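You operate a simulated robot arm through the tools that you are given. There is no shell and no other tool. Be economical: measure what you need, move in short steps, check, and stop when the job is done.

The job below is to be done with a simulated robot arm. You get a single attempt, and the scene is never put back.

TASK
Grease the point named on the grease plate with the strokes it gives.
Fine: brush the old grease off that point first with the small brush, plug in the yellow hose end, and put brush and hose end back; the main switch is off with the red lock-out block in the yellow hasp: leave switch, block and belt guard so.
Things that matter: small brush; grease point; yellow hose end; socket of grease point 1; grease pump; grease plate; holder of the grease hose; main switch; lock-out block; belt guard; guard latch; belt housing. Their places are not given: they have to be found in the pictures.

It is judged by the outcome, as a careful person would: the job done as asked, and still so three seconds after it is handed in. It fails if anything else is knocked over, pushed out of place, dropped, spilled or broken.

THE ROBOT
A 7-joint arm with a two-finger parallel gripper, fixed in place. Base frame: the origin is at the foot of the arm, x ahead of it, y to its left, z up. Units: mm, degrees, N and s.
With the tool pointing down near the work surface it reaches from about 240 to 720 mm from the base axis. Its first joint turns from -115.0 to 115.0 degrees. Payload 3.91 kg.
The TCP is the grasp point between the finger pads, 30 mm short of the fingertips. In the tool frame z runs along the fingers and y along their closing line. The gripper opens to 110 mm. The fingers are 20 mm wide and 10 mm thick; the gripper's body (48 by 112 mm) begins 55 mm behind the TCP.
Orientation is told as [roll, pitch, yaw] about the base's x, y, z axes, in that order, counted from this pose: with the fingers straight down and closing along the base's y, the tool's x points along the base's -x, its y along +y and its z along -z.

THE INTERFACE
- The arm moves only by the tool drive_tool. Its argument "plan" is a list of rows, each a list of 7 numbers: the turn, a rotation vector about the tool's x, y, z in degrees, then the shift along the tool's x, y, z in mm, then the gripper command, from -1 (fully open) to 1 (shut), values between in proportion. In form: [[rx, ry, rz, tx, ty, tz, jaw], ...]. A call has 1 to 10 rows; each row is the pose to reach, as a shift and turn from the pose commanded when the call began, along the tool's axes at that moment. Each row takes 0.2 s and may step no farther than 50 mm and 8.6 degrees from the row before; otherwise, or with a gripper value out of range, the whole call is refused. Where a pose cannot be reached the arm comes as near as it can. A force on the tool above 40 N (or 10 N above the force at the start of the call, whichever is more), or a blocked arm, ends the call early, and 0.2 s more pass. The fingers move at their own pace (about 108 mm/s each) and stop on an object; they squeeze with about 31 N. The grip force told is the motor's: it shows also when the fingers shut on nothing. Time passes only in rows, and 0.2 s behind the last, so rows that repeat a pose let the fingers close. The reply holds the time, the measured pose of the TCP, the force on the tool along the base axes, the opening and the grip force, in the units named above and with some noise.
- Cameras (640 x 400 px; columns grow to the right, rows downward): "scene" is fixed at [51, 642.3, 1416.9]; the picture's right is [-0.88, -0.47, 0.00], its down [-0.23, 0.43, -0.87] and it looks along [0.41, -0.77, -0.49] (base axes); focal length 343 px, centre (320, 200). "wrist" rides on the gripper at [72, 17, -103] in the tool frame; the picture's right is [-0.23, 0.97, 0.00], its down [-0.76, -0.18, -0.62] and it looks along [-0.61, -0.14, 0.78] (tool axes); focal length 222 px, centre (320, 200).
- camera(camera): a new picture of that camera. The clock stands still meanwhile.
- move_column(by): slides the trunk up (or, below 0, down) by that many mm; the arm rides with it, the base frame stays. It gives what a move gives, with no picture.
- measure_at(camera, pixels): for up to 12 pixels [column, row] of the newest picture of that camera ("zoom" is the newest enlarged one), the place [x, y, z] in the base frame of the surface seen there, good to about 2 mm, but the place of the scene camera against the robot may be out by one fixed shift of up to 18 mm in any direction. The clock stands still meanwhile.
- zoom(camera, box): a new picture of the part [left, top, right, bottom] of that camera's present view, enlarged. The clock stands still meanwhile.
- hand_in(): hands the job in; it is judged then, once.

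Work in short steps. Measure before you move; look again where a grasp or a placing could have gone wrong, and mend it. You have 80 turns and 34 pictures in all, those below and enlarged ones among them. Open the gripper and draw the arm clear of the work before you hand the job in, unless the task says otherwise; then end with one line.

The tools are called as a command line: name --pt "numbers of a row" for each row, then --argument value for the rest, lists and objects as JSON in quotes. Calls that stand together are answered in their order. drive_tool: Moves the arm, as the interface text tells. Its arguments: {"type":"object","properties":{"plan":{"type":"array","items":{"type":"array","items":{"type":"number"}}}},"required":["plan"]} The other tools are called the same way: move_column (by) slides the trunk up or down; camera (camera) takes a picture; measure_at (camera, pixels) gives the place of the surface under pixels of a picture; zoom (camera, box) takes an enlarged picture of a part of a camera's view; hand_in () hands the job in.

At the start:

```text
time_s: 0.0
tool_pos: [518.0, -86.1, 1096.4]
tool_rot: [-0.1, 0.1, -0.1]
ft_force: [0.4, -0.4, -0.4]
opening: 110.1
gripper_force: 0.0
trunk travel left (down, up): [-625.0, 365.0]
```

scene: 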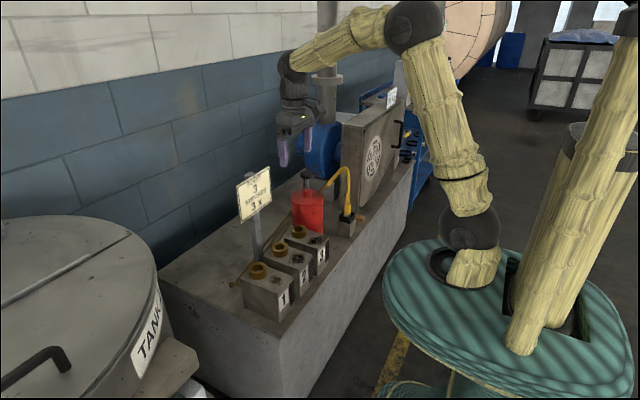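
wrist: 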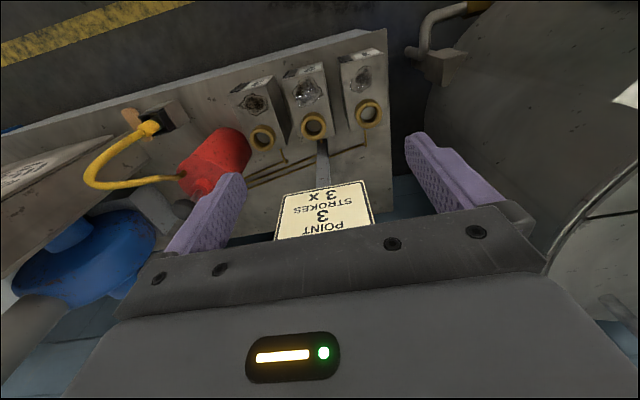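

The plate seems to read "POINT 3, STROKES 3 x". I enlarge the work area to find the brush, sockets, pump and hose end.

zoom --camera "scene" --box '[220, 150, 380, 320]'

zoom --camera "wrist" --box '[80, 40, 400, 240]'

```text
2.35 times, centred on (300, 235) of scene
```

zoom: 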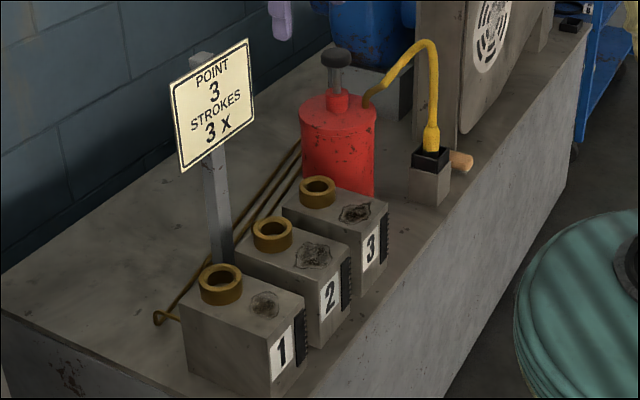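

```text
2.00 times, centred on (240, 140) of wrist
```

zoom: 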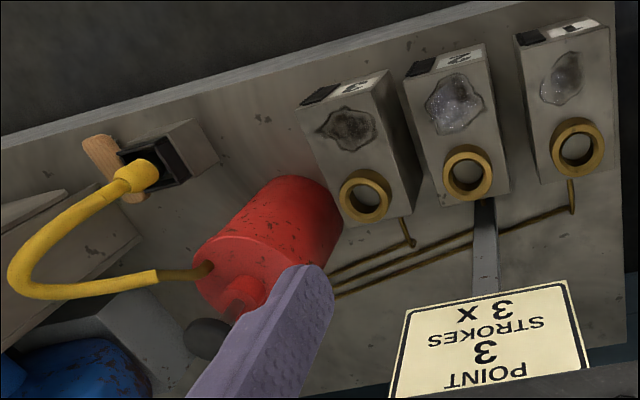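

Point 3, three strokes. The wooden piece by the hose holder at zoom (105,165) may be the brush handle; I measure the main places in the wrist zoom.

measure_at --camera "zoom" --pixels '[[96, 142], [133, 198], [140, 178], [200, 145], [345, 200], [387, 200], [365, 178], [365, 216], [350, 130], [207, 342], [115, 285], [155, 278]]'

camera --camera "wrist"

```text
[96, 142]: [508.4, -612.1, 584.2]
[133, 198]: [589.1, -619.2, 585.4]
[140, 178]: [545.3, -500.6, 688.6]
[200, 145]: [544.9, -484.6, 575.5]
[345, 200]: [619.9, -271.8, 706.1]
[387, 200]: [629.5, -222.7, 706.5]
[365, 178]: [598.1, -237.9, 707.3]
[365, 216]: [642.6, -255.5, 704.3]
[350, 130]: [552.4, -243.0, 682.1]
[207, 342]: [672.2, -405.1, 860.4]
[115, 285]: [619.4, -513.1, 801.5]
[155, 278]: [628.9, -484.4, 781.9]
```

```text
29 pictures are left
```

wrist: 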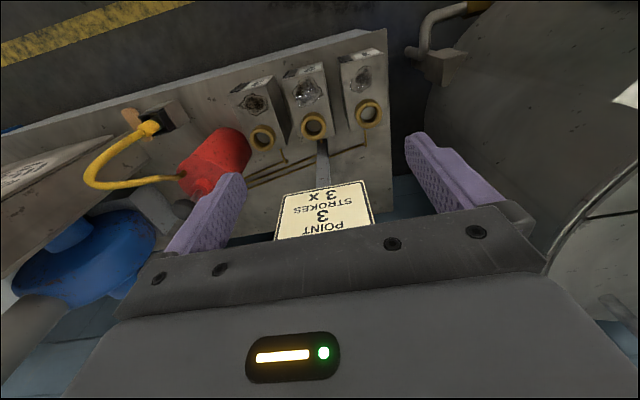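

Brush lies at about (549,-615,584), just beyond the hose holder. I move the arm towards it, staying high, to look closer.

drive_tool --pt "0 0 0 12 -45 0 -1" --pt "0 0 0 24 -90 0 -1" --pt "0 0 0 36 -135 0 -1" --pt "0 0 0 48 -180 0 -1" --pt "0 0 0 60 -225 0 -1" --pt "0 0 0 70 -270 0 -1" --pt "0 0 0 80 -315 0 -1" --pt "0 0 0 90 -360 0 -1"

camera --camera "wrist"

```text
time_s: 1.8
tool_pos: [426.6, -446.2, 1095.6]
tool_rot: [0.1, 0.0, 0.1]
ft_force: [0.6, -0.5, -0.5]
opening: 110.0
gripper_force: 0.0
trunk travel left (down, up): [-625.0, 365.0]
```

```text
28 pictures are left
```

wrist: 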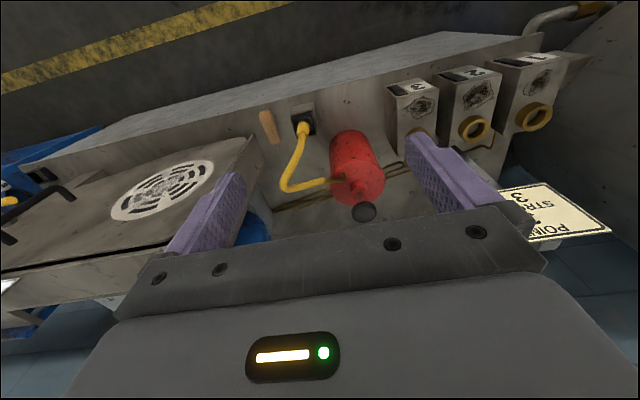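

zoom --camera "wrist" --box '[220, 80, 440, 230]'

```text
2.67 times, centred on (330, 155) of wrist
```

zoom: 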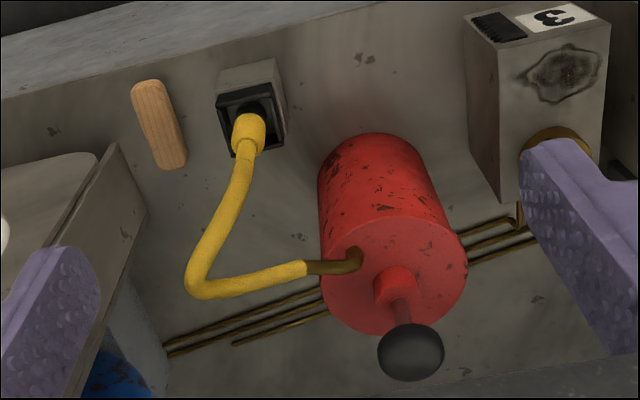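

The wooden block is the brush, bristles presumably downward, at zoom (160,125). I measure its ends, sides, and the hose end, holder, pump and belt guard edge.

measure_at --camera "zoom" --pixels '[[144, 84], [172, 162], [160, 125], [140, 115], [170, 110], [182, 148], [250, 122], [249, 150], [225, 88], [278, 85], [195, 140], [115, 155]]'

measure_at --camera "zoom" --pixels '[[410, 340], [395, 275], [340, 250], [455, 230], [330, 150], [205, 280], [232, 205], [560, 75], [500, 60], [600, 60], [235, 135], [125, 145]]'

```text
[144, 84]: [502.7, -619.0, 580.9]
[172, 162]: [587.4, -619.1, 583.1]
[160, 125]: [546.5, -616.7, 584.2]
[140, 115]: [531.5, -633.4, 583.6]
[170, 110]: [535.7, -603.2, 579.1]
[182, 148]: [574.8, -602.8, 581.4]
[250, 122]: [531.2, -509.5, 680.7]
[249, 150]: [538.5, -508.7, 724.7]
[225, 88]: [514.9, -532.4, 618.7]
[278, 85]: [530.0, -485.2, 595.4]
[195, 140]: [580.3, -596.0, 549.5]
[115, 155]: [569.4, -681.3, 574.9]
```

```text
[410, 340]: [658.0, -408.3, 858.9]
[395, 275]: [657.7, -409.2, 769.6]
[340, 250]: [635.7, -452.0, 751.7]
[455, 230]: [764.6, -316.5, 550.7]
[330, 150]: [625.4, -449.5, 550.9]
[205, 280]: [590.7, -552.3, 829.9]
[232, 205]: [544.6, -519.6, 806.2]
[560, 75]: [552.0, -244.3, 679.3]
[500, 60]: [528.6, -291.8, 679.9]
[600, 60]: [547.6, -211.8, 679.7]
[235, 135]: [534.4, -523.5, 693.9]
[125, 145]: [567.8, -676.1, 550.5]
```

Brush: centre about (546,-618), top z 583, about 31 mm wide across y. The guard is close on its far side, so I measure the guard's edges in the wrist picture.

measure_at --camera "wrist" --pixels '[[254, 142], [240, 142], [245, 150], [250, 170], [237, 190], [150, 180], [60, 180], [20, 200], [130, 240], [190, 135], [230, 142], [205, 160]]'

zoom --camera "scene" --box '[300, 80, 460, 240]'

```text
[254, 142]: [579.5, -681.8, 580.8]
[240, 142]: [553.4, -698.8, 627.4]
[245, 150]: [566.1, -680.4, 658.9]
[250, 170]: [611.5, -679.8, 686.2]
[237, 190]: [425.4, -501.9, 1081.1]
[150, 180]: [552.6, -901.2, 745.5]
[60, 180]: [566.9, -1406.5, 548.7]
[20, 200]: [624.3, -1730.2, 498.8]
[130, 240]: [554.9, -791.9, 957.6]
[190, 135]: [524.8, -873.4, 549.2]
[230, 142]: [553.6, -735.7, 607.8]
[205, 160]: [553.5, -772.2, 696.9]
```

```text
2.50 times, centred on (380, 160) of scene
```

zoom: 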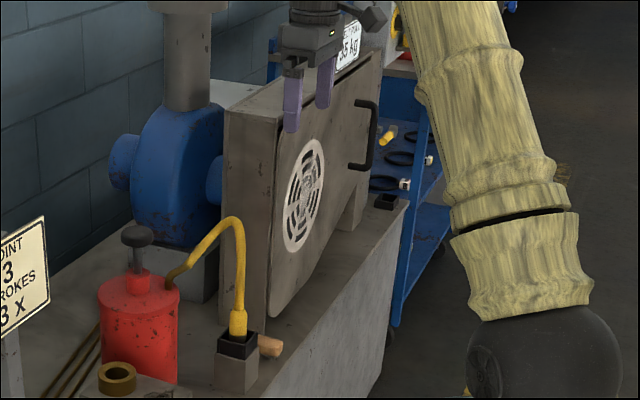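

The guard occupies x>553, y<-680. I will grip the brush with the tool pitched 45° (body stays at x<515), so I pitch the tool now at safe height.

drive_tool --pt "0 -8 0 0 0 0 -1" --pt "0 -16 0 0 0 0 -1" --pt "0 -24 0 0 0 0 -1" --pt "0 -32 0 0 0 0 -0.4" --pt "0 -40 0 0 0 0 0.1" --pt "0 -45 0 0 0 0 0.1"

move_column --by -300

camera --camera "wrist"

```text
time_s: 3.2
tool_pos: [427.5, -445.8, 1096.7]
tool_rot: [-0.1, -45.1, 0.0]
ft_force: [-0.4, -1.3, -0.1]
opening: 49.6
gripper_force: 0.0
trunk travel left (down, up): [-625.0, 365.0]
```

```text
time_s: 6.2
tool_pos: [427.3, -445.2, 796.9]
tool_rot: [0.0, -45.0, -0.2]
ft_force: [0.4, 0.3, 0.7]
opening: 49.3
gripper_force: 0.0
trunk travel left (down, up): [-325.0, 665.0]
```

```text
25 pictures are left
```

wrist: 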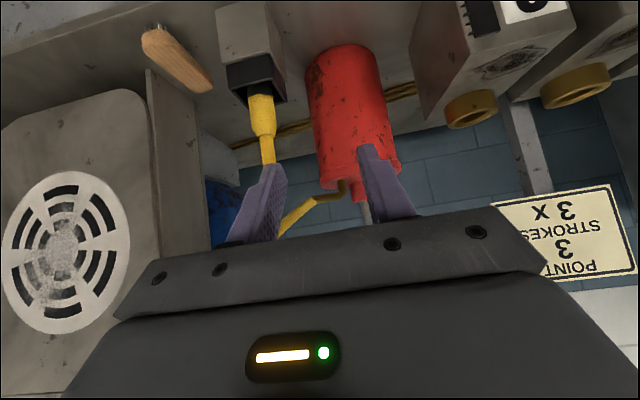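

Clear view now: brush at (180,60), hose end at (262,115). I enlarge to see how thick the brush is and what hose end looks like.

zoom --camera "wrist" --box '[130, 0, 330, 180]'

measure_at --camera "zoom" --pixels '[[95, 95], [130, 175], [165, 215], [100, 130], [405, 260], [420, 320], [425, 360], [400, 235], [440, 235], [375, 215], [440, 190], [380, 100]]'

```text
2.22 times, centred on (230, 90) of wrist
```

zoom: 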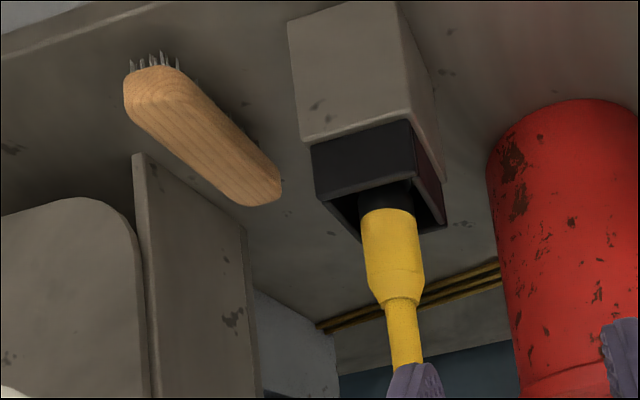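

```text
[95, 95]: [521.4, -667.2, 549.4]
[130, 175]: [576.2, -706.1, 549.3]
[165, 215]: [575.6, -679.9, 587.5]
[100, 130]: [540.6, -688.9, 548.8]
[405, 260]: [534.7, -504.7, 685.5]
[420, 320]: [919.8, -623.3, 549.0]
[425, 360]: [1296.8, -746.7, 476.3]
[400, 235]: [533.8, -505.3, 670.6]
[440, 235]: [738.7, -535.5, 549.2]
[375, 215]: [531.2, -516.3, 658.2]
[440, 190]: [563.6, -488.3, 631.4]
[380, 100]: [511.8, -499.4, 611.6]
```

The brush has wire bristles downward and wood on top. I measure the wooden body and hose collar more exactly.

measure_at --camera "zoom" --pixels '[[130, 95], [160, 75], [150, 100], [170, 88], [200, 140], [250, 185], [145, 62], [180, 145], [220, 125], [390, 212], [395, 280], [402, 330]]'

```text
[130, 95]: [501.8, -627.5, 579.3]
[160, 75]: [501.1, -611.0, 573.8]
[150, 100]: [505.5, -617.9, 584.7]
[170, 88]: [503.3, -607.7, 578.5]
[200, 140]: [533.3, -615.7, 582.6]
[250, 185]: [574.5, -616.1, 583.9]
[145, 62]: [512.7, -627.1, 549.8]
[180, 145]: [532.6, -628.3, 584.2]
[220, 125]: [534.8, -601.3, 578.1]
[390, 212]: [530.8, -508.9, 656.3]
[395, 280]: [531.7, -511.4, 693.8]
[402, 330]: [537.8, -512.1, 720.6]
```

Brush wood spans z≈566–584 at y≈-617. I lower the trunk 110 mm and shift to y=-617, so that the brush lies ahead along the tool axis.

move_column --by -110

drive_tool --pt "0 0 0 0 -43 0 -0.09" --pt "0 0 0 0 -86 0 -0.09" --pt "0 0 0 0 -129 0 -0.09" --pt "0 0 0 0 -172 0 -0.09" --pt "0 0 0 0 -172 0 -0.09"

camera --camera "wrist"

camera --camera "scene"

```text
time_s: 7.6
tool_pos: [428.3, -446.3, 686.7]
tool_rot: [0.0, -45.0, -0.1]
ft_force: [-0.2, -0.5, 0.4]
opening: 49.5
gripper_force: 0.1
trunk travel left (down, up): [-215.0, 775.0]
```

```text
time_s: 8.8
tool_pos: [427.6, -617.4, 685.6]
tool_rot: [0.1, -44.8, -0.1]
ft_force: [-0.4, 0.0, -0.1]
opening: 59.8
gripper_force: 0.0
trunk travel left (down, up): [-215.0, 775.0]
```

```text
23 pictures are left
```

wrist: 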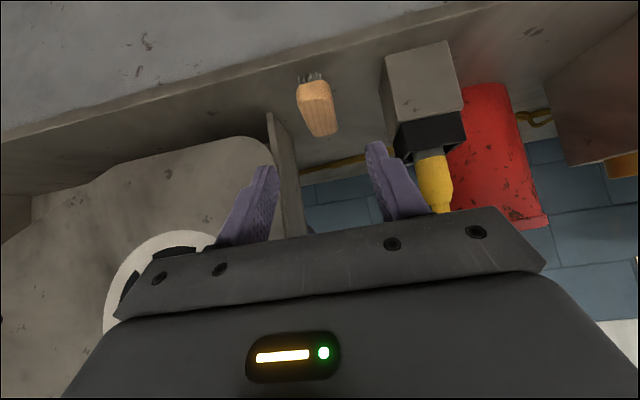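

```text
22 pictures are left
```

scene: 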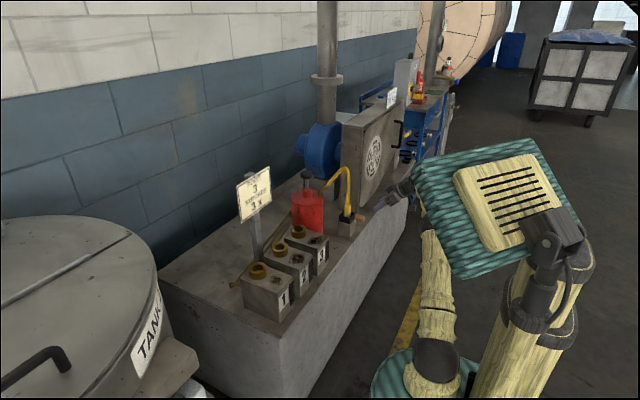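

The brush sits between the fingers' lines. I advance along the tool axis 100 mm and check the pose.

drive_tool --pt "0 0 0 0 0 25 -0.09" --pt "0 0 0 0 0 50 -0.09" --pt "0 0 0 0 0 75 -0.09" --pt "0 0 0 0 0 100 -0.09" --pt "0 0 0 0 0 100 -0.09"

camera --camera "wrist"

```text
time_s: 10.0
tool_pos: [499.0, -616.8, 614.0]
tool_rot: [0.0, -44.9, -0.1]
ft_force: [0.3, -0.1, 0.6]
opening: 60.2
gripper_force: 0.0
trunk travel left (down, up): [-215.0, 775.0]
```

```text
21 pictures are left
```

wrist: 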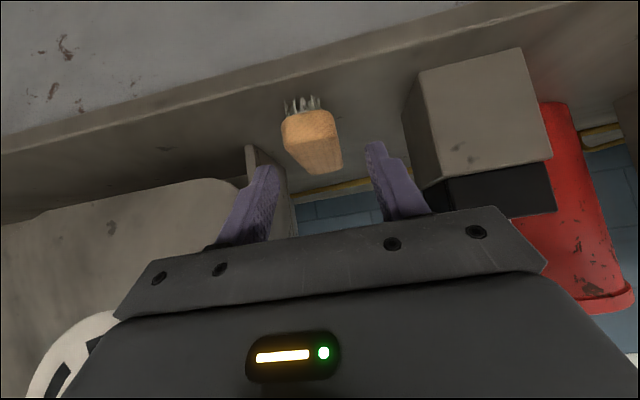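

Still aligned. I measure the brush at this close distance before the final approach.

measure_at --camera "wrist" --pixels '[[286, 130], [336, 130], [310, 120], [315, 140], [320, 165], [290, 140], [338, 150], [300, 103]]'

```text
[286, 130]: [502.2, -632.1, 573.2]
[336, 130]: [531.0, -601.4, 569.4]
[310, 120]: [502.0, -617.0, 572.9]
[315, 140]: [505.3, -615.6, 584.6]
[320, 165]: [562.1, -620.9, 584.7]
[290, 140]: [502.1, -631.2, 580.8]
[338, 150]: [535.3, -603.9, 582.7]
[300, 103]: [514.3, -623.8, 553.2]
```

Brush centre y≈-617, unchanged. I go the last 39 mm and close.

drive_tool --pt "0 0 0 0 0 15 -0.09" --pt "0 0 0 0 0 30 -0.09" --pt "0 0 0 0 0 39 -0.09" --pt "0 0 0 0 0 39 -0.09" --pt "0 0 0 0 0 39 0.3" --pt "0 0 0 0 0 39 0.6" --pt "0 0 0 0 0 39 1" --pt "0 0 0 0 0 39 1"

```text
time_s: 11.8
tool_pos: [526.3, -616.7, 587.7]
tool_rot: [0.0, -45.0, 0.0]
ft_force: [0.3, 0.1, -0.5]
opening: 35.2
gripper_force: 31.1
trunk travel left (down, up): [-215.0, 775.0]
```

Gripped at 35 mm with 31 N. I raise the trunk 160 mm straight up, then withdraw in -x.

move_column --by 160

drive_tool --pt "0 0 0 28 0 -28 1" --pt "0 0 0 56 0 -56 1" --pt "0 0 0 84 0 -84 1" --pt "0 0 0 112 0 -112 1"

camera --camera "wrist"

```text
time_s: 13.7
tool_pos: [525.2, -616.5, 747.8]
tool_rot: [0.0, -45.0, -0.1]
ft_force: [-0.1, -0.4, -0.7]
opening: 35.3
gripper_force: 30.8
trunk travel left (down, up): [-375.0, 615.0]
```

```text
time_s: 14.7
tool_pos: [367.2, -617.6, 746.8]
tool_rot: [0.0, -44.9, 0.0]
ft_force: [-0.7, 0.9, 0.2]
opening: 35.2
gripper_force: 31.0
trunk travel left (down, up): [-375.0, 615.0]
```

```text
20 pictures are left
```

wrist: 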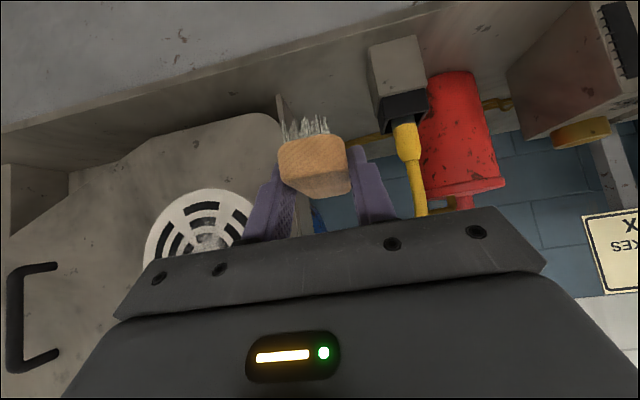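

Brush held firmly. I shift to y≈-247 in front of block 3.

drive_tool --pt "0 0 0 0 40 0 1" --pt "0 0 0 0 80 0 1" --pt "0 0 0 0 120 0 1" --pt "0 0 0 0 160 0 1" --pt "0 0 0 0 200 0 1" --pt "0 0 0 0 240 0 1" --pt "0 0 0 0 280 0 1" --pt "0 0 0 0 320 0 1" --pt "0 0 0 0 371 0 1"

drive_tool --pt "0 0 0 0 40 0 1" --pt "0 0 0 0 80 0 1" --pt "0 0 0 0 120 0 1" --pt "0 0 0 0 160 0 1" --pt "0 0 0 0 200 0 1" --pt "0 0 0 0 240 0 1" --pt "0 0 0 0 280 0 1" --pt "0 0 0 0 325 0 1" --pt "0 0 0 0 371 0 1"

camera --camera "wrist"

```text
refused: row 9 steps farther than a row can; nothing moved
```

```text
time_s: 16.6
tool_pos: [367.2, -244.5, 748.2]
tool_rot: [-1.1, -44.9, 2.0]
ft_force: [0.7, -1.5, -0.5]
opening: 35.4
gripper_force: 31.1
trunk travel left (down, up): [-375.0, 615.0]
```

```text
19 pictures are left
```

wrist: 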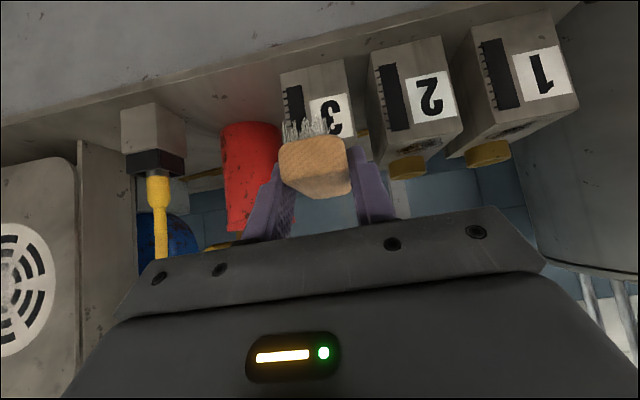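

Brush clear above block top height. I advance 151 mm in x so it hovers over the patch, then check from the scene camera.

drive_tool --pt "0 0 0 -27 0 27 1" --pt "0 0 0 -54 0 54 1" --pt "0 0 0 -81 0 81 1" --pt "0 0 0 -107 0 107 1" --pt "0 0 0 -107 0 107 1"

zoom --camera "scene" --box '[240, 190, 400, 290]'

measure_at --camera "zoom" --pixels '[[160, 320], [320, 240], [260, 160], [150, 130], [40, 300]]'

```text
time_s: 17.9
tool_pos: [520.7, -246.2, 748.2]
tool_rot: [-0.1, -45.1, 0.0]
ft_force: [-0.6, -0.2, -0.8]
opening: 35.1
gripper_force: 31.2
trunk travel left (down, up): [-375.0, 615.0]
```

```text
4.00 times, centred on (320, 240) of scene
```

zoom: 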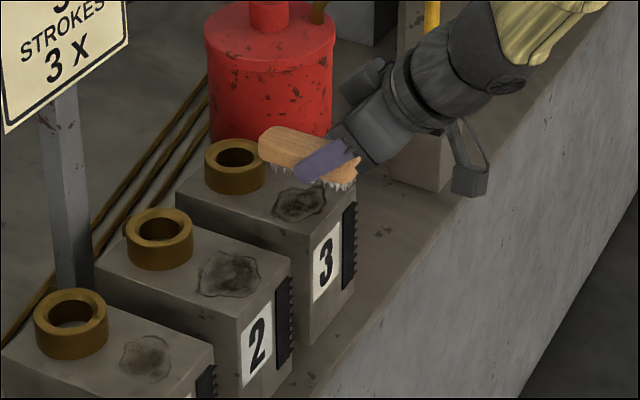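

```text
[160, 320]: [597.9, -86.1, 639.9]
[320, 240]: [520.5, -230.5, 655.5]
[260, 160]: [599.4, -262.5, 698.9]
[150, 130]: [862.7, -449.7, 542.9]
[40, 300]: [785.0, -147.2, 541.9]
```

The brush hovers over the patch. I measure the patch edges (275..325, 187..222) and ring edges here, relating scene to wrist measures.

measure_at --camera "zoom" --pixels '[[273, 208], [325, 198], [305, 188], [298, 220], [210, 155], [260, 175], [232, 165], [230, 142], [180, 200], [300, 240], [350, 200], [345, 185]]'

```text
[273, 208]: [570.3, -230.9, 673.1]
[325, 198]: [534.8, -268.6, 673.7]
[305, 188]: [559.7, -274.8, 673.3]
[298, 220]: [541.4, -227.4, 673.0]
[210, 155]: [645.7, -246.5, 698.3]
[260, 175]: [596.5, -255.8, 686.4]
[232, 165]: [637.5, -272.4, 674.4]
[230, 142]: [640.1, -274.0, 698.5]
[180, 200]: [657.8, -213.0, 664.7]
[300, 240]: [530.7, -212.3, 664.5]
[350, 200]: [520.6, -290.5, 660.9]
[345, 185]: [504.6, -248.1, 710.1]
```

Patch spans x 534–571, y -275..-227, top z≈680 after correction. I lower 31 mm to touch it and sweep across y.

drive_tool --pt "0 0 0 10 0 10 1" --pt "0 0 0 19 0 19 1" --pt "0 0 0 22.5 0 22.5 1" --pt "0 0 0 22.5 -16 22.5 1" --pt "0 0 0 22.5 -32 22.5 1" --pt "0 0 0 22.5 -16 22.5 1" --pt "0 0 0 22.5 0 22.5 1" --pt "0 0 0 22.5 16 22.5 1" --pt "0 0 0 22.5 32 22.5 1" --pt "0 0 0 22.5 16 22.5 1"

zoom --camera "scene" --box '[270, 200, 370, 262]'

```text
time_s: 20.1
tool_pos: [518.9, -228.4, 717.2]
tool_rot: [0.1, -45.2, 0.1]
ft_force: [1.4, 8.9, 20.9]
opening: 35.1
gripper_force: 31.3
trunk travel left (down, up): [-375.0, 615.0]
```

```text
6.40 times, centred on (320, 231) of scene
```

zoom: 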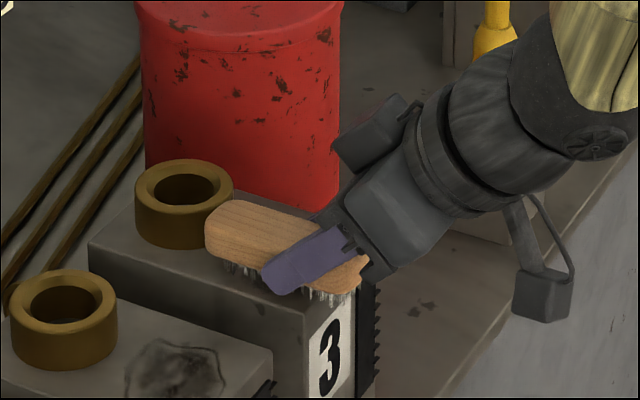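

Contact force 21 N: good brushing. I make more sweeps across.

drive_tool --pt "0 0 0 0 -18 0 1" --pt "0 0 0 0 -36 0 1" --pt "0 0 0 0 -50 0 1" --pt "0 0 0 0 -34 0 1" --pt "0 0 0 0 -16 0 1" --pt "0 0 0 0 2 0 1" --pt "0 0 0 0 18 0 1" --pt "0 0 0 0 0 0 1" --pt "0 0 0 0 -18 0 1" --pt "0 0 0 0 -36 0 1"

drive_tool --pt "0 0 0 0 -14 0 1" --pt "0 0 0 4 6 -4 1" --pt "0 0 0 4 20 -4 1" --pt "0 0 0 4 36 -4 1" --pt "0 0 0 4 52 -4 1" --pt "0 0 0 -30 20 -30 1" --pt "0 0 0 -30 20 -30 1"

zoom --camera "scene" --box '[270, 200, 370, 262]'

```text
time_s: 22.2
tool_pos: [519.5, -265.5, 716.9]
tool_rot: [0.0, -45.1, 0.0]
ft_force: [1.1, 4.3, 15.4]
opening: 35.1
gripper_force: 31.2
trunk travel left (down, up): [-375.0, 615.0]
```

```text
refused: row 6 steps farther than a row can; nothing moved
```

```text
6.40 times, centred on (320, 231) of scene
```

zoom: 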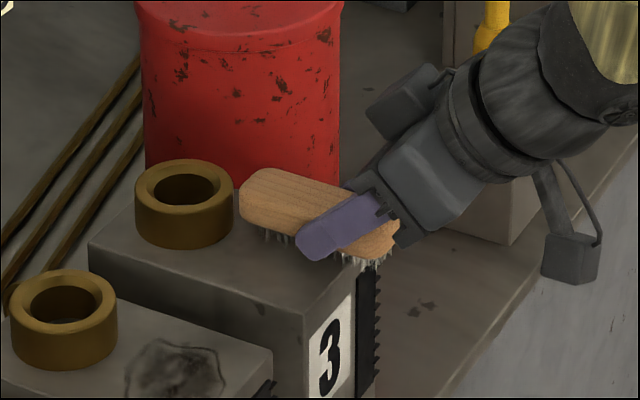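

The visible part of the patch looks clean. One last sweep, then I lift 40 mm and look.

drive_tool --pt "0 0 0 0 -14 0 1" --pt "0 0 0 4 2 -4 1" --pt "0 0 0 4 18 -4 1" --pt "0 0 0 4 34 -4 1" --pt "0 0 0 4 50 -4 1" --pt "0 0 0 -12 36 -12 1" --pt "0 0 0 -28 20 -28 1" --pt "0 0 0 0 20 -56 1" --pt "0 0 0 30 20 -86 1" --pt "0 0 0 60 20 -116 1"

zoom --camera "scene" --box '[270, 200, 370, 262]'

```text
time_s: 24.4
tool_pos: [395.1, -245.8, 756.8]
tool_rot: [0.0, -45.0, 0.1]
ft_force: [0.9, 0.2, 0.1]
opening: 35.2
gripper_force: 30.7
trunk travel left (down, up): [-375.0, 615.0]
```

```text
6.40 times, centred on (320, 231) of scene
```

zoom: 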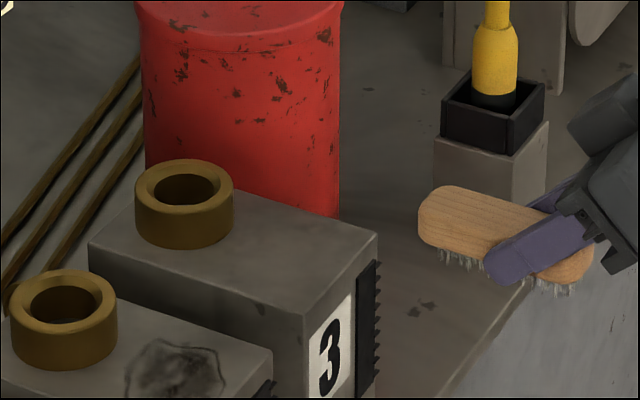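

Point 3 is clean. Now I take the brush back along the same path: x≈367, then y=-617.

drive_tool --pt "0 0 0 20 0 -20 1" --pt "0 0 0 20 -40 -20 1" --pt "0 0 0 20 -85 -20 1" --pt "0 0 0 20 -130 -20 1" --pt "0 0 0 20 -175 -20 1" --pt "0 0 0 20 -220 -20 1" --pt "0 0 0 20 -265 -20 1" --pt "0 0 0 20 -310 -20 1" --pt "0 0 0 20 -355 -20 1" --pt "0 0 0 20 -371 -20 1"

drive_tool --pt "0 0 0 0 0 0 1" --pt "0 0 0 -28 0 28 1" --pt "0 0 0 -56 0 56 1" --pt "0 0 0 -84 0 84 1" --pt "0 0 0 -112 0 112 1" --pt "0 0 0 -112 0 112 1"

```text
time_s: 26.6
tool_pos: [365.5, -617.3, 755.5]
tool_rot: [0.2, -45.1, -0.2]
ft_force: [0.2, -0.1, 0.4]
opening: 35.2
gripper_force: 31.4
trunk travel left (down, up): [-375.0, 615.0]
```

```text
time_s: 28.1
tool_pos: [523.7, -617.4, 754.4]
tool_rot: [0.0, -44.9, -0.2]
ft_force: [-0.5, 0.2, -0.4]
opening: 35.4
gripper_force: 30.8
trunk travel left (down, up): [-375.0, 615.0]
```

Pose is over the brush's old spot. I lower the trunk 160 mm, then settle the last 6 mm with the arm.

move_column --by -160

drive_tool --pt "0 0 0 0.5 0 3.5 1" --pt "0 0 0 3.0 0 6.0 1" --pt "0 0 0 3.0 0 6.0 1"

```text
time_s: 29.9
tool_pos: [524.3, -617.1, 594.8]
tool_rot: [-0.1, -45.0, -0.1]
ft_force: [0.1, 0.3, -1.1]
opening: 35.3
gripper_force: 30.6
trunk travel left (down, up): [-215.0, 775.0]
```

```text
time_s: 30.7
tool_pos: [525.7, -617.1, 588.2]
tool_rot: [0.0, -45.1, -0.1]
ft_force: [0.7, -0.3, -1.2]
opening: 35.2
gripper_force: 31.0
trunk travel left (down, up): [-215.0, 775.0]
```

At 588.2, within 0.5 mm of the grasp height. I open and draw back along the tool axis.

drive_tool --pt "0 0 0 0.3 0 0.3 1" --pt "0 0 0 0.3 0 0.3 0.1" --pt "0 0 0 0.3 0 0.3 -0.09" --pt "0 0 0 0.3 0 0.3 -0.09" --pt "0 0 0 0 0 -20 -0.09" --pt "0 0 0 0 0 -50 -0.09" --pt "0 0 0 0 0 -90 -0.09" --pt "0 0 0 0 0 -130 -0.09"

camera --camera "wrist"

```text
time_s: 32.5
tool_pos: [433.7, -618.1, 680.4]
tool_rot: [0.0, -45.0, 0.0]
ft_force: [0.3, 0.0, 0.4]
opening: 60.2
gripper_force: 0.1
trunk travel left (down, up): [-215.0, 775.0]
```

```text
14 pictures are left
```

wrist: 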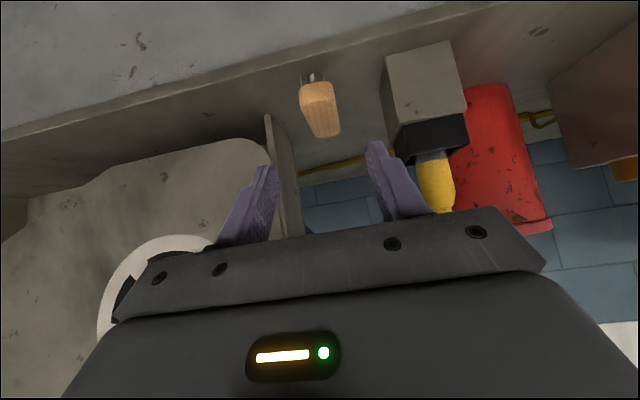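

Brush is back in place. Now the hose end: I pitch 15° further, shift to y=-508 and raise slightly to measure it.

drive_tool --pt "0 -5 0 5 25 -5 -0.09" --pt "0 -10 0 10 55 -10 -0.09" --pt "0 -15 0 10 82 -10 -0.09" --pt "0 -15 0 10 110 -10 -0.09" --pt "0 -15 0 10 110 -10 -0.09"

zoom --camera "wrist" --box '[220, 20, 420, 220]'

```text
time_s: 33.7
tool_pos: [421.0, -505.3, 680.3]
tool_rot: [0.1, -60.0, 0.0]
ft_force: [0.1, -0.3, 0.4]
opening: 60.1
gripper_force: 0.0
trunk travel left (down, up): [-215.0, 775.0]
```

```text
2.00 times, centred on (320, 120) of wrist
```

zoom: 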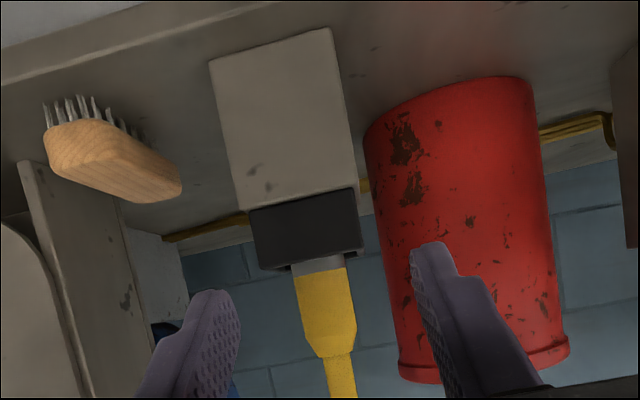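

measure_at --camera "zoom" --pixels '[[325, 300], [300, 300], [350, 300], [328, 345], [318, 265], [318, 280], [340, 385], [305, 255], [250, 215], [357, 195], [100, 165], [328, 325]]'

```text
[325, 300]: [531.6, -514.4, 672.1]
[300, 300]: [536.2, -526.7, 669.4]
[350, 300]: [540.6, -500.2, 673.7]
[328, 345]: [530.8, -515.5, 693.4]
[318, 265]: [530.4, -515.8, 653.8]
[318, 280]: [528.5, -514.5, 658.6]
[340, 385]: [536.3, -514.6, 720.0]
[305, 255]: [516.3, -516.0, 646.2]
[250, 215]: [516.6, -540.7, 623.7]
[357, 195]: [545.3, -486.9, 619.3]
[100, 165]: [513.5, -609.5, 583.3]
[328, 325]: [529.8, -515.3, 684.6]
```

Collar centre about (544,-513.5), z 657–700, radius 14. I approach horizontally to TCP (542,-513.5,683) and close.

drive_tool --pt "0 0 0 0 -8 0 -0.09" --pt "0 0 0 -16 -8 26 -0.09" --pt "0 0 0 -32 -8 52 -0.09" --pt "0 0 0 -48 -8 78 -0.09" --pt "0 0 0 -56 -8 92 -0.09" --pt "0 0 0 -63 -8 103 -0.09" --pt "0 0 0 -63 -8 103 0.2" --pt "0 0 0 -63 -8 103 0.4" --pt "0 0 0 -63 -8 103 1" --pt "0 0 0 -63 -8 103 1"

camera --camera "wrist"

```text
time_s: 35.9
tool_pos: [540.1, -513.4, 684.3]
tool_rot: [0.0, -59.9, -0.1]
ft_force: [0.9, -0.9, 1.5]
opening: 29.6
gripper_force: 31.9
trunk travel left (down, up): [-215.0, 775.0]
```

```text
12 pictures are left
```

wrist: 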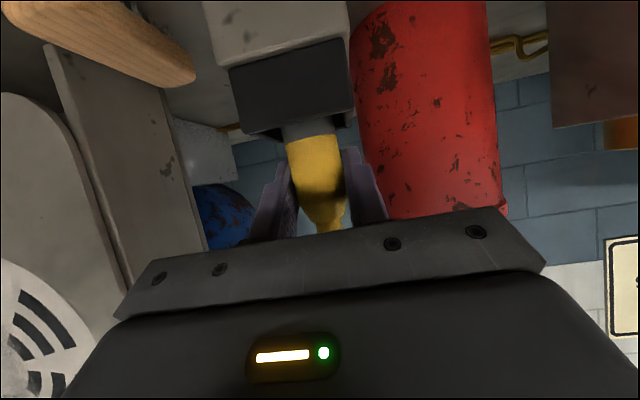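

Gripped at 29.6 mm. I raise the trunk 100 mm straight up to pull it out of the holder.

move_column --by 100

camera --camera "wrist"

zoom --camera "scene" --box '[270, 140, 430, 240]'

```text
time_s: 37.2
tool_pos: [540.0, -513.4, 782.1]
tool_rot: [0.0, -60.0, -0.2]
ft_force: [-0.2, -0.6, -2.0]
opening: 29.4
gripper_force: 31.3
trunk travel left (down, up): [-315.0, 675.0]
```

```text
11 pictures are left
```

wrist: 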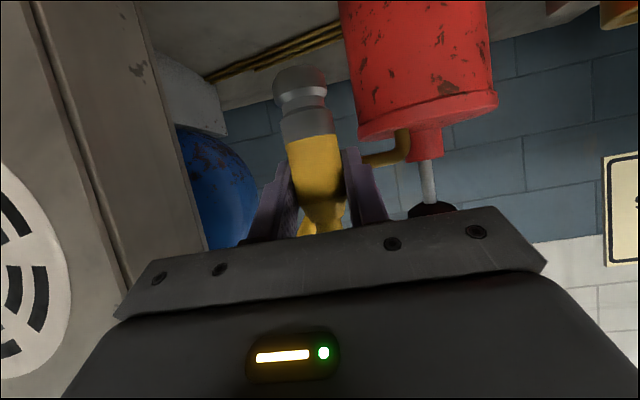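

```text
4.00 times, centred on (350, 190) of scene
```

zoom: 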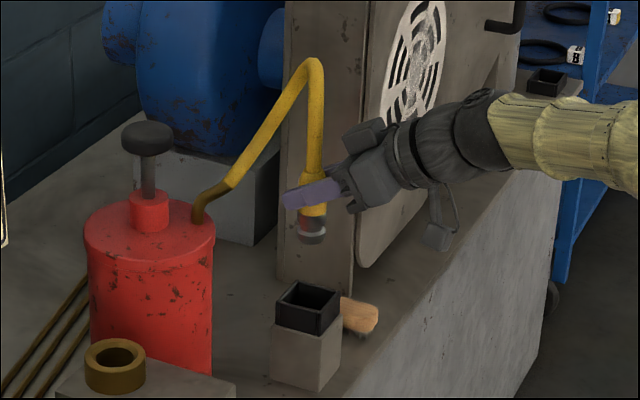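

The hose end is out. I measure its nozzle tip and collar in the wrist picture.

measure_at --camera "wrist" --pixels '[[300, 72], [277, 90], [325, 86], [302, 88], [305, 110], [284, 125], [334, 118], [308, 145], [315, 180]]'

```text
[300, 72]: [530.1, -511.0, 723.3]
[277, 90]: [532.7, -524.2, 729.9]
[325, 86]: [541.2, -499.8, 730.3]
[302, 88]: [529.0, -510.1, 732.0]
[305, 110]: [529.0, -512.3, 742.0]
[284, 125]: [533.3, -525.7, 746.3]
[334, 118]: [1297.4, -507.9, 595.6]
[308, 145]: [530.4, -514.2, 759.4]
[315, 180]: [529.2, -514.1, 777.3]
```

Nozzle tip is ~60 mm below the TCP. I lift 20 mm, draw back 45 mm in x and carry the hose end towards socket 3 (y≈-247).

drive_tool --pt "0 0 0 -17.3 0 -10 1" --pt "0 0 0 5.2 0 -49 1" --pt "0 0 0 5.2 44 -49 1" --pt "0 0 0 5.2 88 -49 1" --pt "0 0 0 5.2 132 -49 1" --pt "0 0 0 5.2 176 -49 1" --pt "0 0 0 5.2 220 -49 1" --pt "0 0 0 5.2 265 -49 1" --pt "0 0 0 5.2 265 -49 1"

camera --camera "wrist"

```text
time_s: 39.2
tool_pos: [497.1, -247.1, 804.3]
tool_rot: [0.0, -60.0, -0.1]
ft_force: [-0.1, -0.1, -1.6]
opening: 29.0
gripper_force: 31.7
trunk travel left (down, up): [-315.0, 675.0]
```

```text
9 pictures are left
```

wrist: 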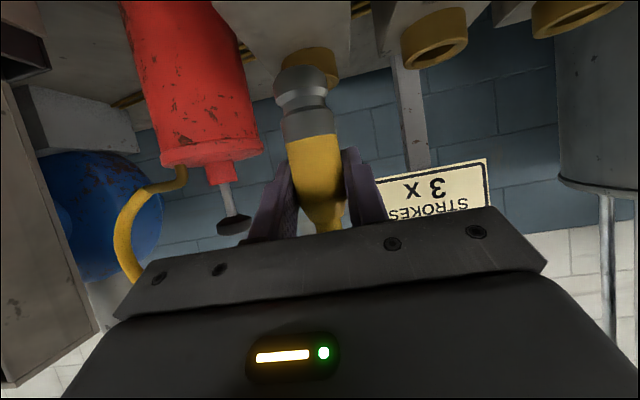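

Ring 3 is visible behind the nozzle at (310–340, 50–85), ring 2 fully at (435,38). I measure ring and nozzle.

measure_at --camera "wrist" --pixels '[[336, 70], [325, 49], [338, 60], [338, 80], [280, 68], [302, 70], [278, 90], [326, 88], [404, 52], [466, 35], [440, 66], [438, 42]]'

measure_at --camera "wrist" --pixels '[[434, 56], [436, 62], [408, 60], [464, 45], [441, 38], [332, 75], [333, 83], [328, 52], [306, 48], [338, 66], [302, 92], [306, 112]]'

```text
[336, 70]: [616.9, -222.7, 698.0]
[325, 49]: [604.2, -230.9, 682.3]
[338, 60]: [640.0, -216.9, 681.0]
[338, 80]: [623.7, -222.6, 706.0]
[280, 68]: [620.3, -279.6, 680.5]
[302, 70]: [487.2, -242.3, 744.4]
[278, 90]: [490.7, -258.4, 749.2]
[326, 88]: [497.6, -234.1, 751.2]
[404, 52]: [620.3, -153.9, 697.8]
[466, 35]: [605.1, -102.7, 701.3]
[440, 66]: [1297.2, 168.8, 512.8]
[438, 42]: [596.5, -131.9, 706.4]
```

```text
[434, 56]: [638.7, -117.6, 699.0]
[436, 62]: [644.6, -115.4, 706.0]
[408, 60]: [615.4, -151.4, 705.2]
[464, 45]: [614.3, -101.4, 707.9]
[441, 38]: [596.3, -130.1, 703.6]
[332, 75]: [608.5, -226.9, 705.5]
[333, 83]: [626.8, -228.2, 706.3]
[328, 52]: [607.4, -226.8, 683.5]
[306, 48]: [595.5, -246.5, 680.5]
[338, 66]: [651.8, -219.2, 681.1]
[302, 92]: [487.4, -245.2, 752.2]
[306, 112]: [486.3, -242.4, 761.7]
```

Socket 3 centre ≈ (620,-247.4), ring top z 706; nozzle axis ≈ TCP+(2.3,+1). I move above the socket, tip ~15 mm above the ring.

drive_tool --pt "0 0 0 -15 -1.4 26 1" --pt "0 0 0 -30 -1.4 52 1" --pt "0 0 0 -45 -1.4 78 1" --pt "0 0 0 -60.3 -1.4 104.4 1" --pt "0 0 0 -47.3 -1.4 111.9 1" --pt "0 0 0 -40 -1.4 116 1" --pt "0 0 0 -40 -1.4 116 1"

zoom --camera "wrist" --box '[240, 20, 400, 180]'

zoom --camera "scene" --box '[260, 170, 360, 250]'

```text
time_s: 40.8
tool_pos: [616.5, -250.6, 780.2]
tool_rot: [0.0, -60.0, -0.1]
ft_force: [-1.3, -0.1, -2.3]
opening: 29.0
gripper_force: 30.8
trunk travel left (down, up): [-315.0, 675.0]
```

```text
2.50 times, centred on (320, 100) of wrist
```

zoom: 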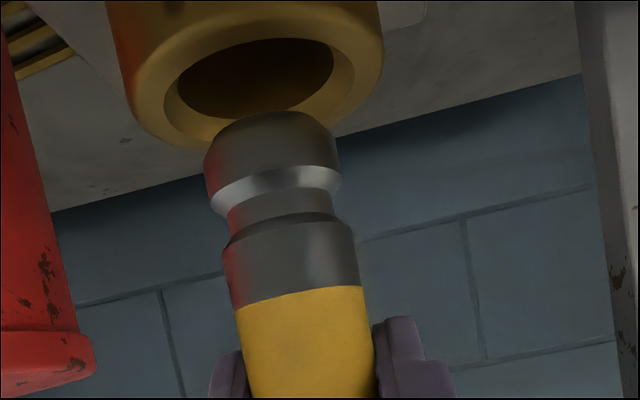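

```text
5.00 times, centred on (310, 210) of scene
```

zoom: 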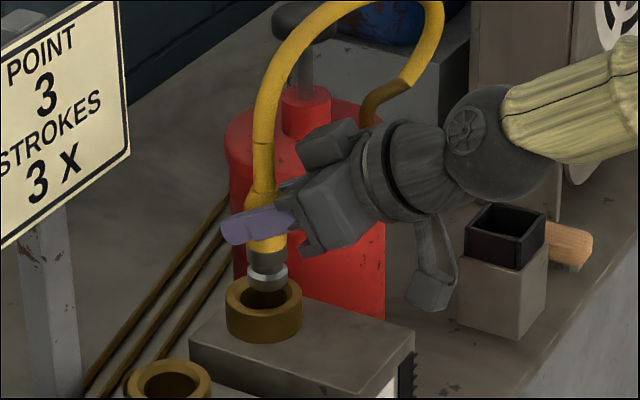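

Nozzle hangs just above the ring, which has a chamfer. I measure ring rim and nozzle in this same scene zoom for relative alignment.

measure_at --camera "zoom" --pixels '[[230, 295], [299, 293], [257, 314], [280, 311], [292, 282], [238, 285], [250, 278], [286, 274], [268, 286], [268, 258], [252, 262], [284, 258]]'

```text
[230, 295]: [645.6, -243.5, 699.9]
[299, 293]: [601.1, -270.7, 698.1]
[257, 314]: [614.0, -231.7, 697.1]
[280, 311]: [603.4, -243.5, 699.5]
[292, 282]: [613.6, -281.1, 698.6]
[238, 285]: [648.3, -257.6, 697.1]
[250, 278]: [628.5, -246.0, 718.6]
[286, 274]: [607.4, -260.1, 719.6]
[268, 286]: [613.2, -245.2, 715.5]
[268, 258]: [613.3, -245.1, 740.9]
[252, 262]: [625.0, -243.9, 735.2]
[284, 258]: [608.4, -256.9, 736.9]
```

Scene gives nozzle about 4 mm short in x, wrist about 1–2 mm; y is aligned. I shift +2.5 mm in x and lower 20 mm watching forces.

drive_tool --pt "0 0 0 -1.25 0 2.2 1" --pt "0 0 0 3.1 0 4.7 1" --pt "0 0 0 7.4 0 7.2 1" --pt "0 0 0 11.7 0 9.7 1" --pt "0 0 0 16.0 0 12.2 1" --pt "0 0 0 16.0 0 12.2 1"

```text
time_s: 42.2
tool_pos: [618.5, -250.0, 760.7]
tool_rot: [0.0, -60.0, 0.0]
ft_force: [0.1, -0.5, -2.6]
opening: 29.1
gripper_force: 30.6
trunk travel left (down, up): [-315.0, 675.0]
```

No contact force, tip now at ~700 inside the ring. I continue down in 4 mm steps.

drive_tool --pt "0 0 0 3.5 0 2 1" --pt "0 0 0 6.9 0 4 1" --pt "0 0 0 10.4 0 6 1" --pt "0 0 0 13.9 0 8 1" --pt "0 0 0 17.3 0 10 1" --pt "0 0 0 19.5 0 11.25 1" --pt "0 0 0 19.5 0 11.25 1"

zoom --camera "wrist" --box '[240, 20, 400, 180]'

```text
time_s: 43.8
tool_pos: [618.0, -250.3, 743.7]
tool_rot: [-0.5, -60.6, 0.3]
ft_force: [0.4, -2.4, 35.9]
opening: 29.4
gripper_force: 31.0
trunk travel left (down, up): [-315.0, 675.0]
```

```text
2.50 times, centred on (320, 100) of wrist
```

zoom: 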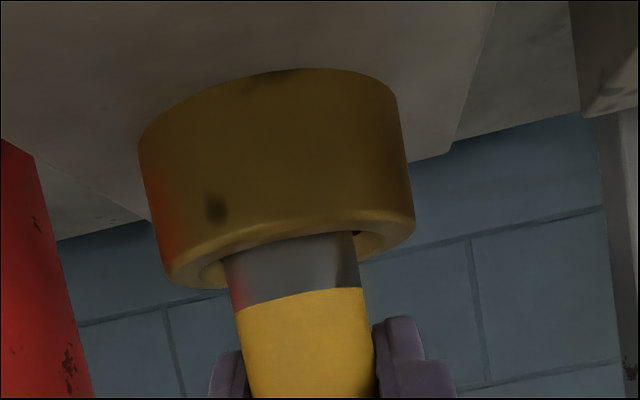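

Seated with 36 N axial at z 743.7, tip ~22 mm deep. I push a bit more to learn whether this is the stop or a catch.

drive_tool --pt "0 0 0 0.9 0 0.5 1" --pt "0 0 0 1.7 0 1 1" --pt "0 0 0 2.6 0 1.5 1" --pt "0 0 0 2.6 0 1.5 1"

```text
time_s: 44.8
tool_pos: [619.5, -249.5, 739.0]
tool_rot: [-0.2, -60.5, 0.0]
ft_force: [3.0, -3.1, 37.1]
opening: 29.3
gripper_force: 31.6
trunk travel left (down, up): [-315.0, 675.0]
```

It moved down 4.7 mm — catch or slip. I look.

zoom --camera "wrist" --box '[240, 20, 400, 180]'

measure_at --camera "zoom" --pixels '[[296, 300], [300, 280], [298, 340], [300, 225], [300, 262], [296, 292]]'

```text
2.50 times, centred on (320, 100) of wrist
```

zoom: 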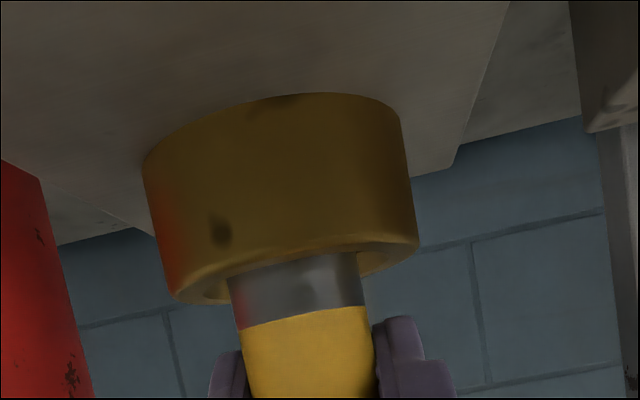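

```text
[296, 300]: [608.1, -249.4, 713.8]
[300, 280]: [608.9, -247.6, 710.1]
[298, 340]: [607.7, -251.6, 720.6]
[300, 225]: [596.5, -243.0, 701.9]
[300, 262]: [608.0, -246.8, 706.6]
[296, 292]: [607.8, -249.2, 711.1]
```

The collar slid in the fingers (edge row 298→315), the plug itself is at its stop: tip ≈ 683, about the ring's foot. I unload 5 mm, open and retreat in -x.

drive_tool --pt "0 0 0 -2.2 0 -1.2 1" --pt "0 0 0 -4.3 0 -2.5 1" --pt "0 0 0 -4.3 0 -2.5 0.2" --pt "0 0 0 -4.3 0 -2.5 -0.09" --pt "0 0 0 -4.3 0 -2.5 -0.09" --pt "0 0 0 5.7 0 -20 -0.09" --pt "0 0 0 20.7 0 -46 -0.09" --pt "0 0 0 43 0 -84 -0.09"

move_column --by 220

drive_tool --pt "0 8 0 0 0 0 -0.09" --pt "0 16 0 0 0 0 -0.09" --pt "0 24 0 0 0 0 -0.09" --pt "0 32 0 0 0 0 -0.09" --pt "0 40 0 0 0 0 -0.09" --pt "0 48 0 0 0 0 -0.09" --pt "0 56 0 0 0 0 -0.09" --pt "0 60 0 0 0 0 -0.09" --pt "0 60 0 0 0 0 -0.09"

camera --camera "wrist"

```text
time_s: 46.6
tool_pos: [524.4, -250.5, 739.6]
tool_rot: [0.0, -60.1, -0.1]
ft_force: [0.5, 0.7, -0.7]
opening: 59.8
gripper_force: 0.1
trunk travel left (down, up): [-315.0, 675.0]
```

```text
time_s: 48.9
tool_pos: [525.5, -251.8, 959.8]
tool_rot: [0.1, -59.9, 0.0]
ft_force: [-0.2, -0.3, 0.2]
opening: 60.1
gripper_force: 0.1
trunk travel left (down, up): [-535.0, 455.0]
```

```text
time_s: 50.9
tool_pos: [526.0, -249.6, 958.9]
tool_rot: [-0.1, 0.1, -0.2]
ft_force: [0.0, 0.1, -0.1]
opening: 59.8
gripper_force: 0.0
trunk travel left (down, up): [-535.0, 455.0]
```

```text
4 pictures are left
```

wrist: 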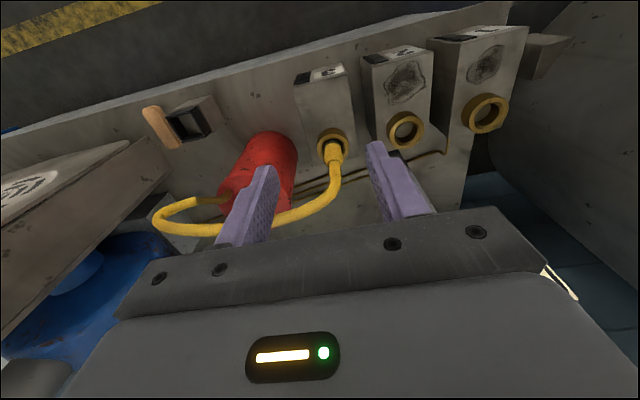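

The plug stands upright in socket 3. I measure socket floors, collar, and where the hose loop runs with respect to the knob.

measure_at --camera "wrist" --pixels '[[405, 128], [404, 133], [487, 114], [487, 120], [332, 150], [336, 162], [325, 195], [290, 215], [200, 230], [160, 218], [205, 202], [190, 122]]'

```text
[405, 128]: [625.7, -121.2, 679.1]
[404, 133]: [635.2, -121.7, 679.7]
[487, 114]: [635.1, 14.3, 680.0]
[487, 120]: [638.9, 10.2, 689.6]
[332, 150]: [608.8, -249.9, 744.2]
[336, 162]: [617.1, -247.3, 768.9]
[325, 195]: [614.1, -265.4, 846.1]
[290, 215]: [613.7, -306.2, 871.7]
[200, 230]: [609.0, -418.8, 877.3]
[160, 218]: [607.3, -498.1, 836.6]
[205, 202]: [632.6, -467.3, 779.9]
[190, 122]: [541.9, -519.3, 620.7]
```

Socket floor is z 680, so the plug is seated. Next the pump: the knob is hidden behind the finger, so I move to a place where it shows between the fingers.

drive_tool --pt "0 0 0 0 0 -41 -0.09" --pt "0 0 0 -2 -40 -41 -0.4" --pt "0 0 0 -4 -80 -41 -0.7" --pt "0 0 0 -4 -120 -41 -1" --pt "0 0 0 -4 -150 -41 -1" --pt "0 0 0 -4 -150 -41 -1"

camera --camera "wrist"

```text
time_s: 52.3
tool_pos: [528.8, -399.5, 999.7]
tool_rot: [0.0, 0.0, -0.1]
ft_force: [0.4, -0.3, -0.6]
opening: 110.2
gripper_force: 0.0
trunk travel left (down, up): [-535.0, 455.0]
```

```text
3 pictures are left
```

wrist: 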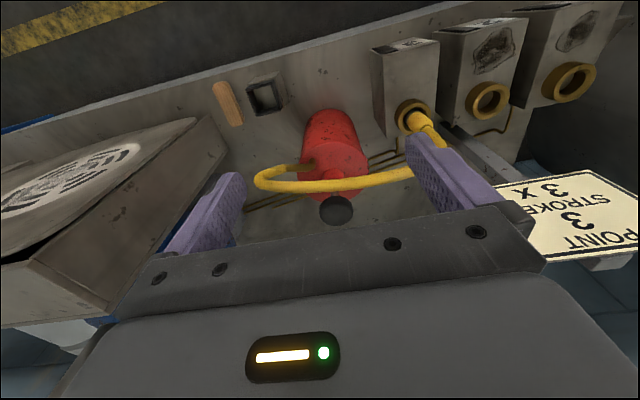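

Knob at (336,209) with the hose passing in front of it. I measure knob edges, hose and the pump's top.

measure_at --camera "wrist" --pixels '[[336, 209], [321, 209], [351, 208], [336, 196], [336, 221], [330, 215], [342, 203], [350, 183], [335, 187], [300, 186], [325, 170], [360, 155]]'

```text
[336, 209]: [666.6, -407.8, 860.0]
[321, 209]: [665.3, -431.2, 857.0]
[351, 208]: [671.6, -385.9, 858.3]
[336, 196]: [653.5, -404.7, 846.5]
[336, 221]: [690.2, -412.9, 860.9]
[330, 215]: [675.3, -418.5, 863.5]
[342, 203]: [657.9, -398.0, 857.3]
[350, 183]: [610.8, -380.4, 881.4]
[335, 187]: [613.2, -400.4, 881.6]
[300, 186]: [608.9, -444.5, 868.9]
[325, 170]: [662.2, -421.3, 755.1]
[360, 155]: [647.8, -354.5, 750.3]
```

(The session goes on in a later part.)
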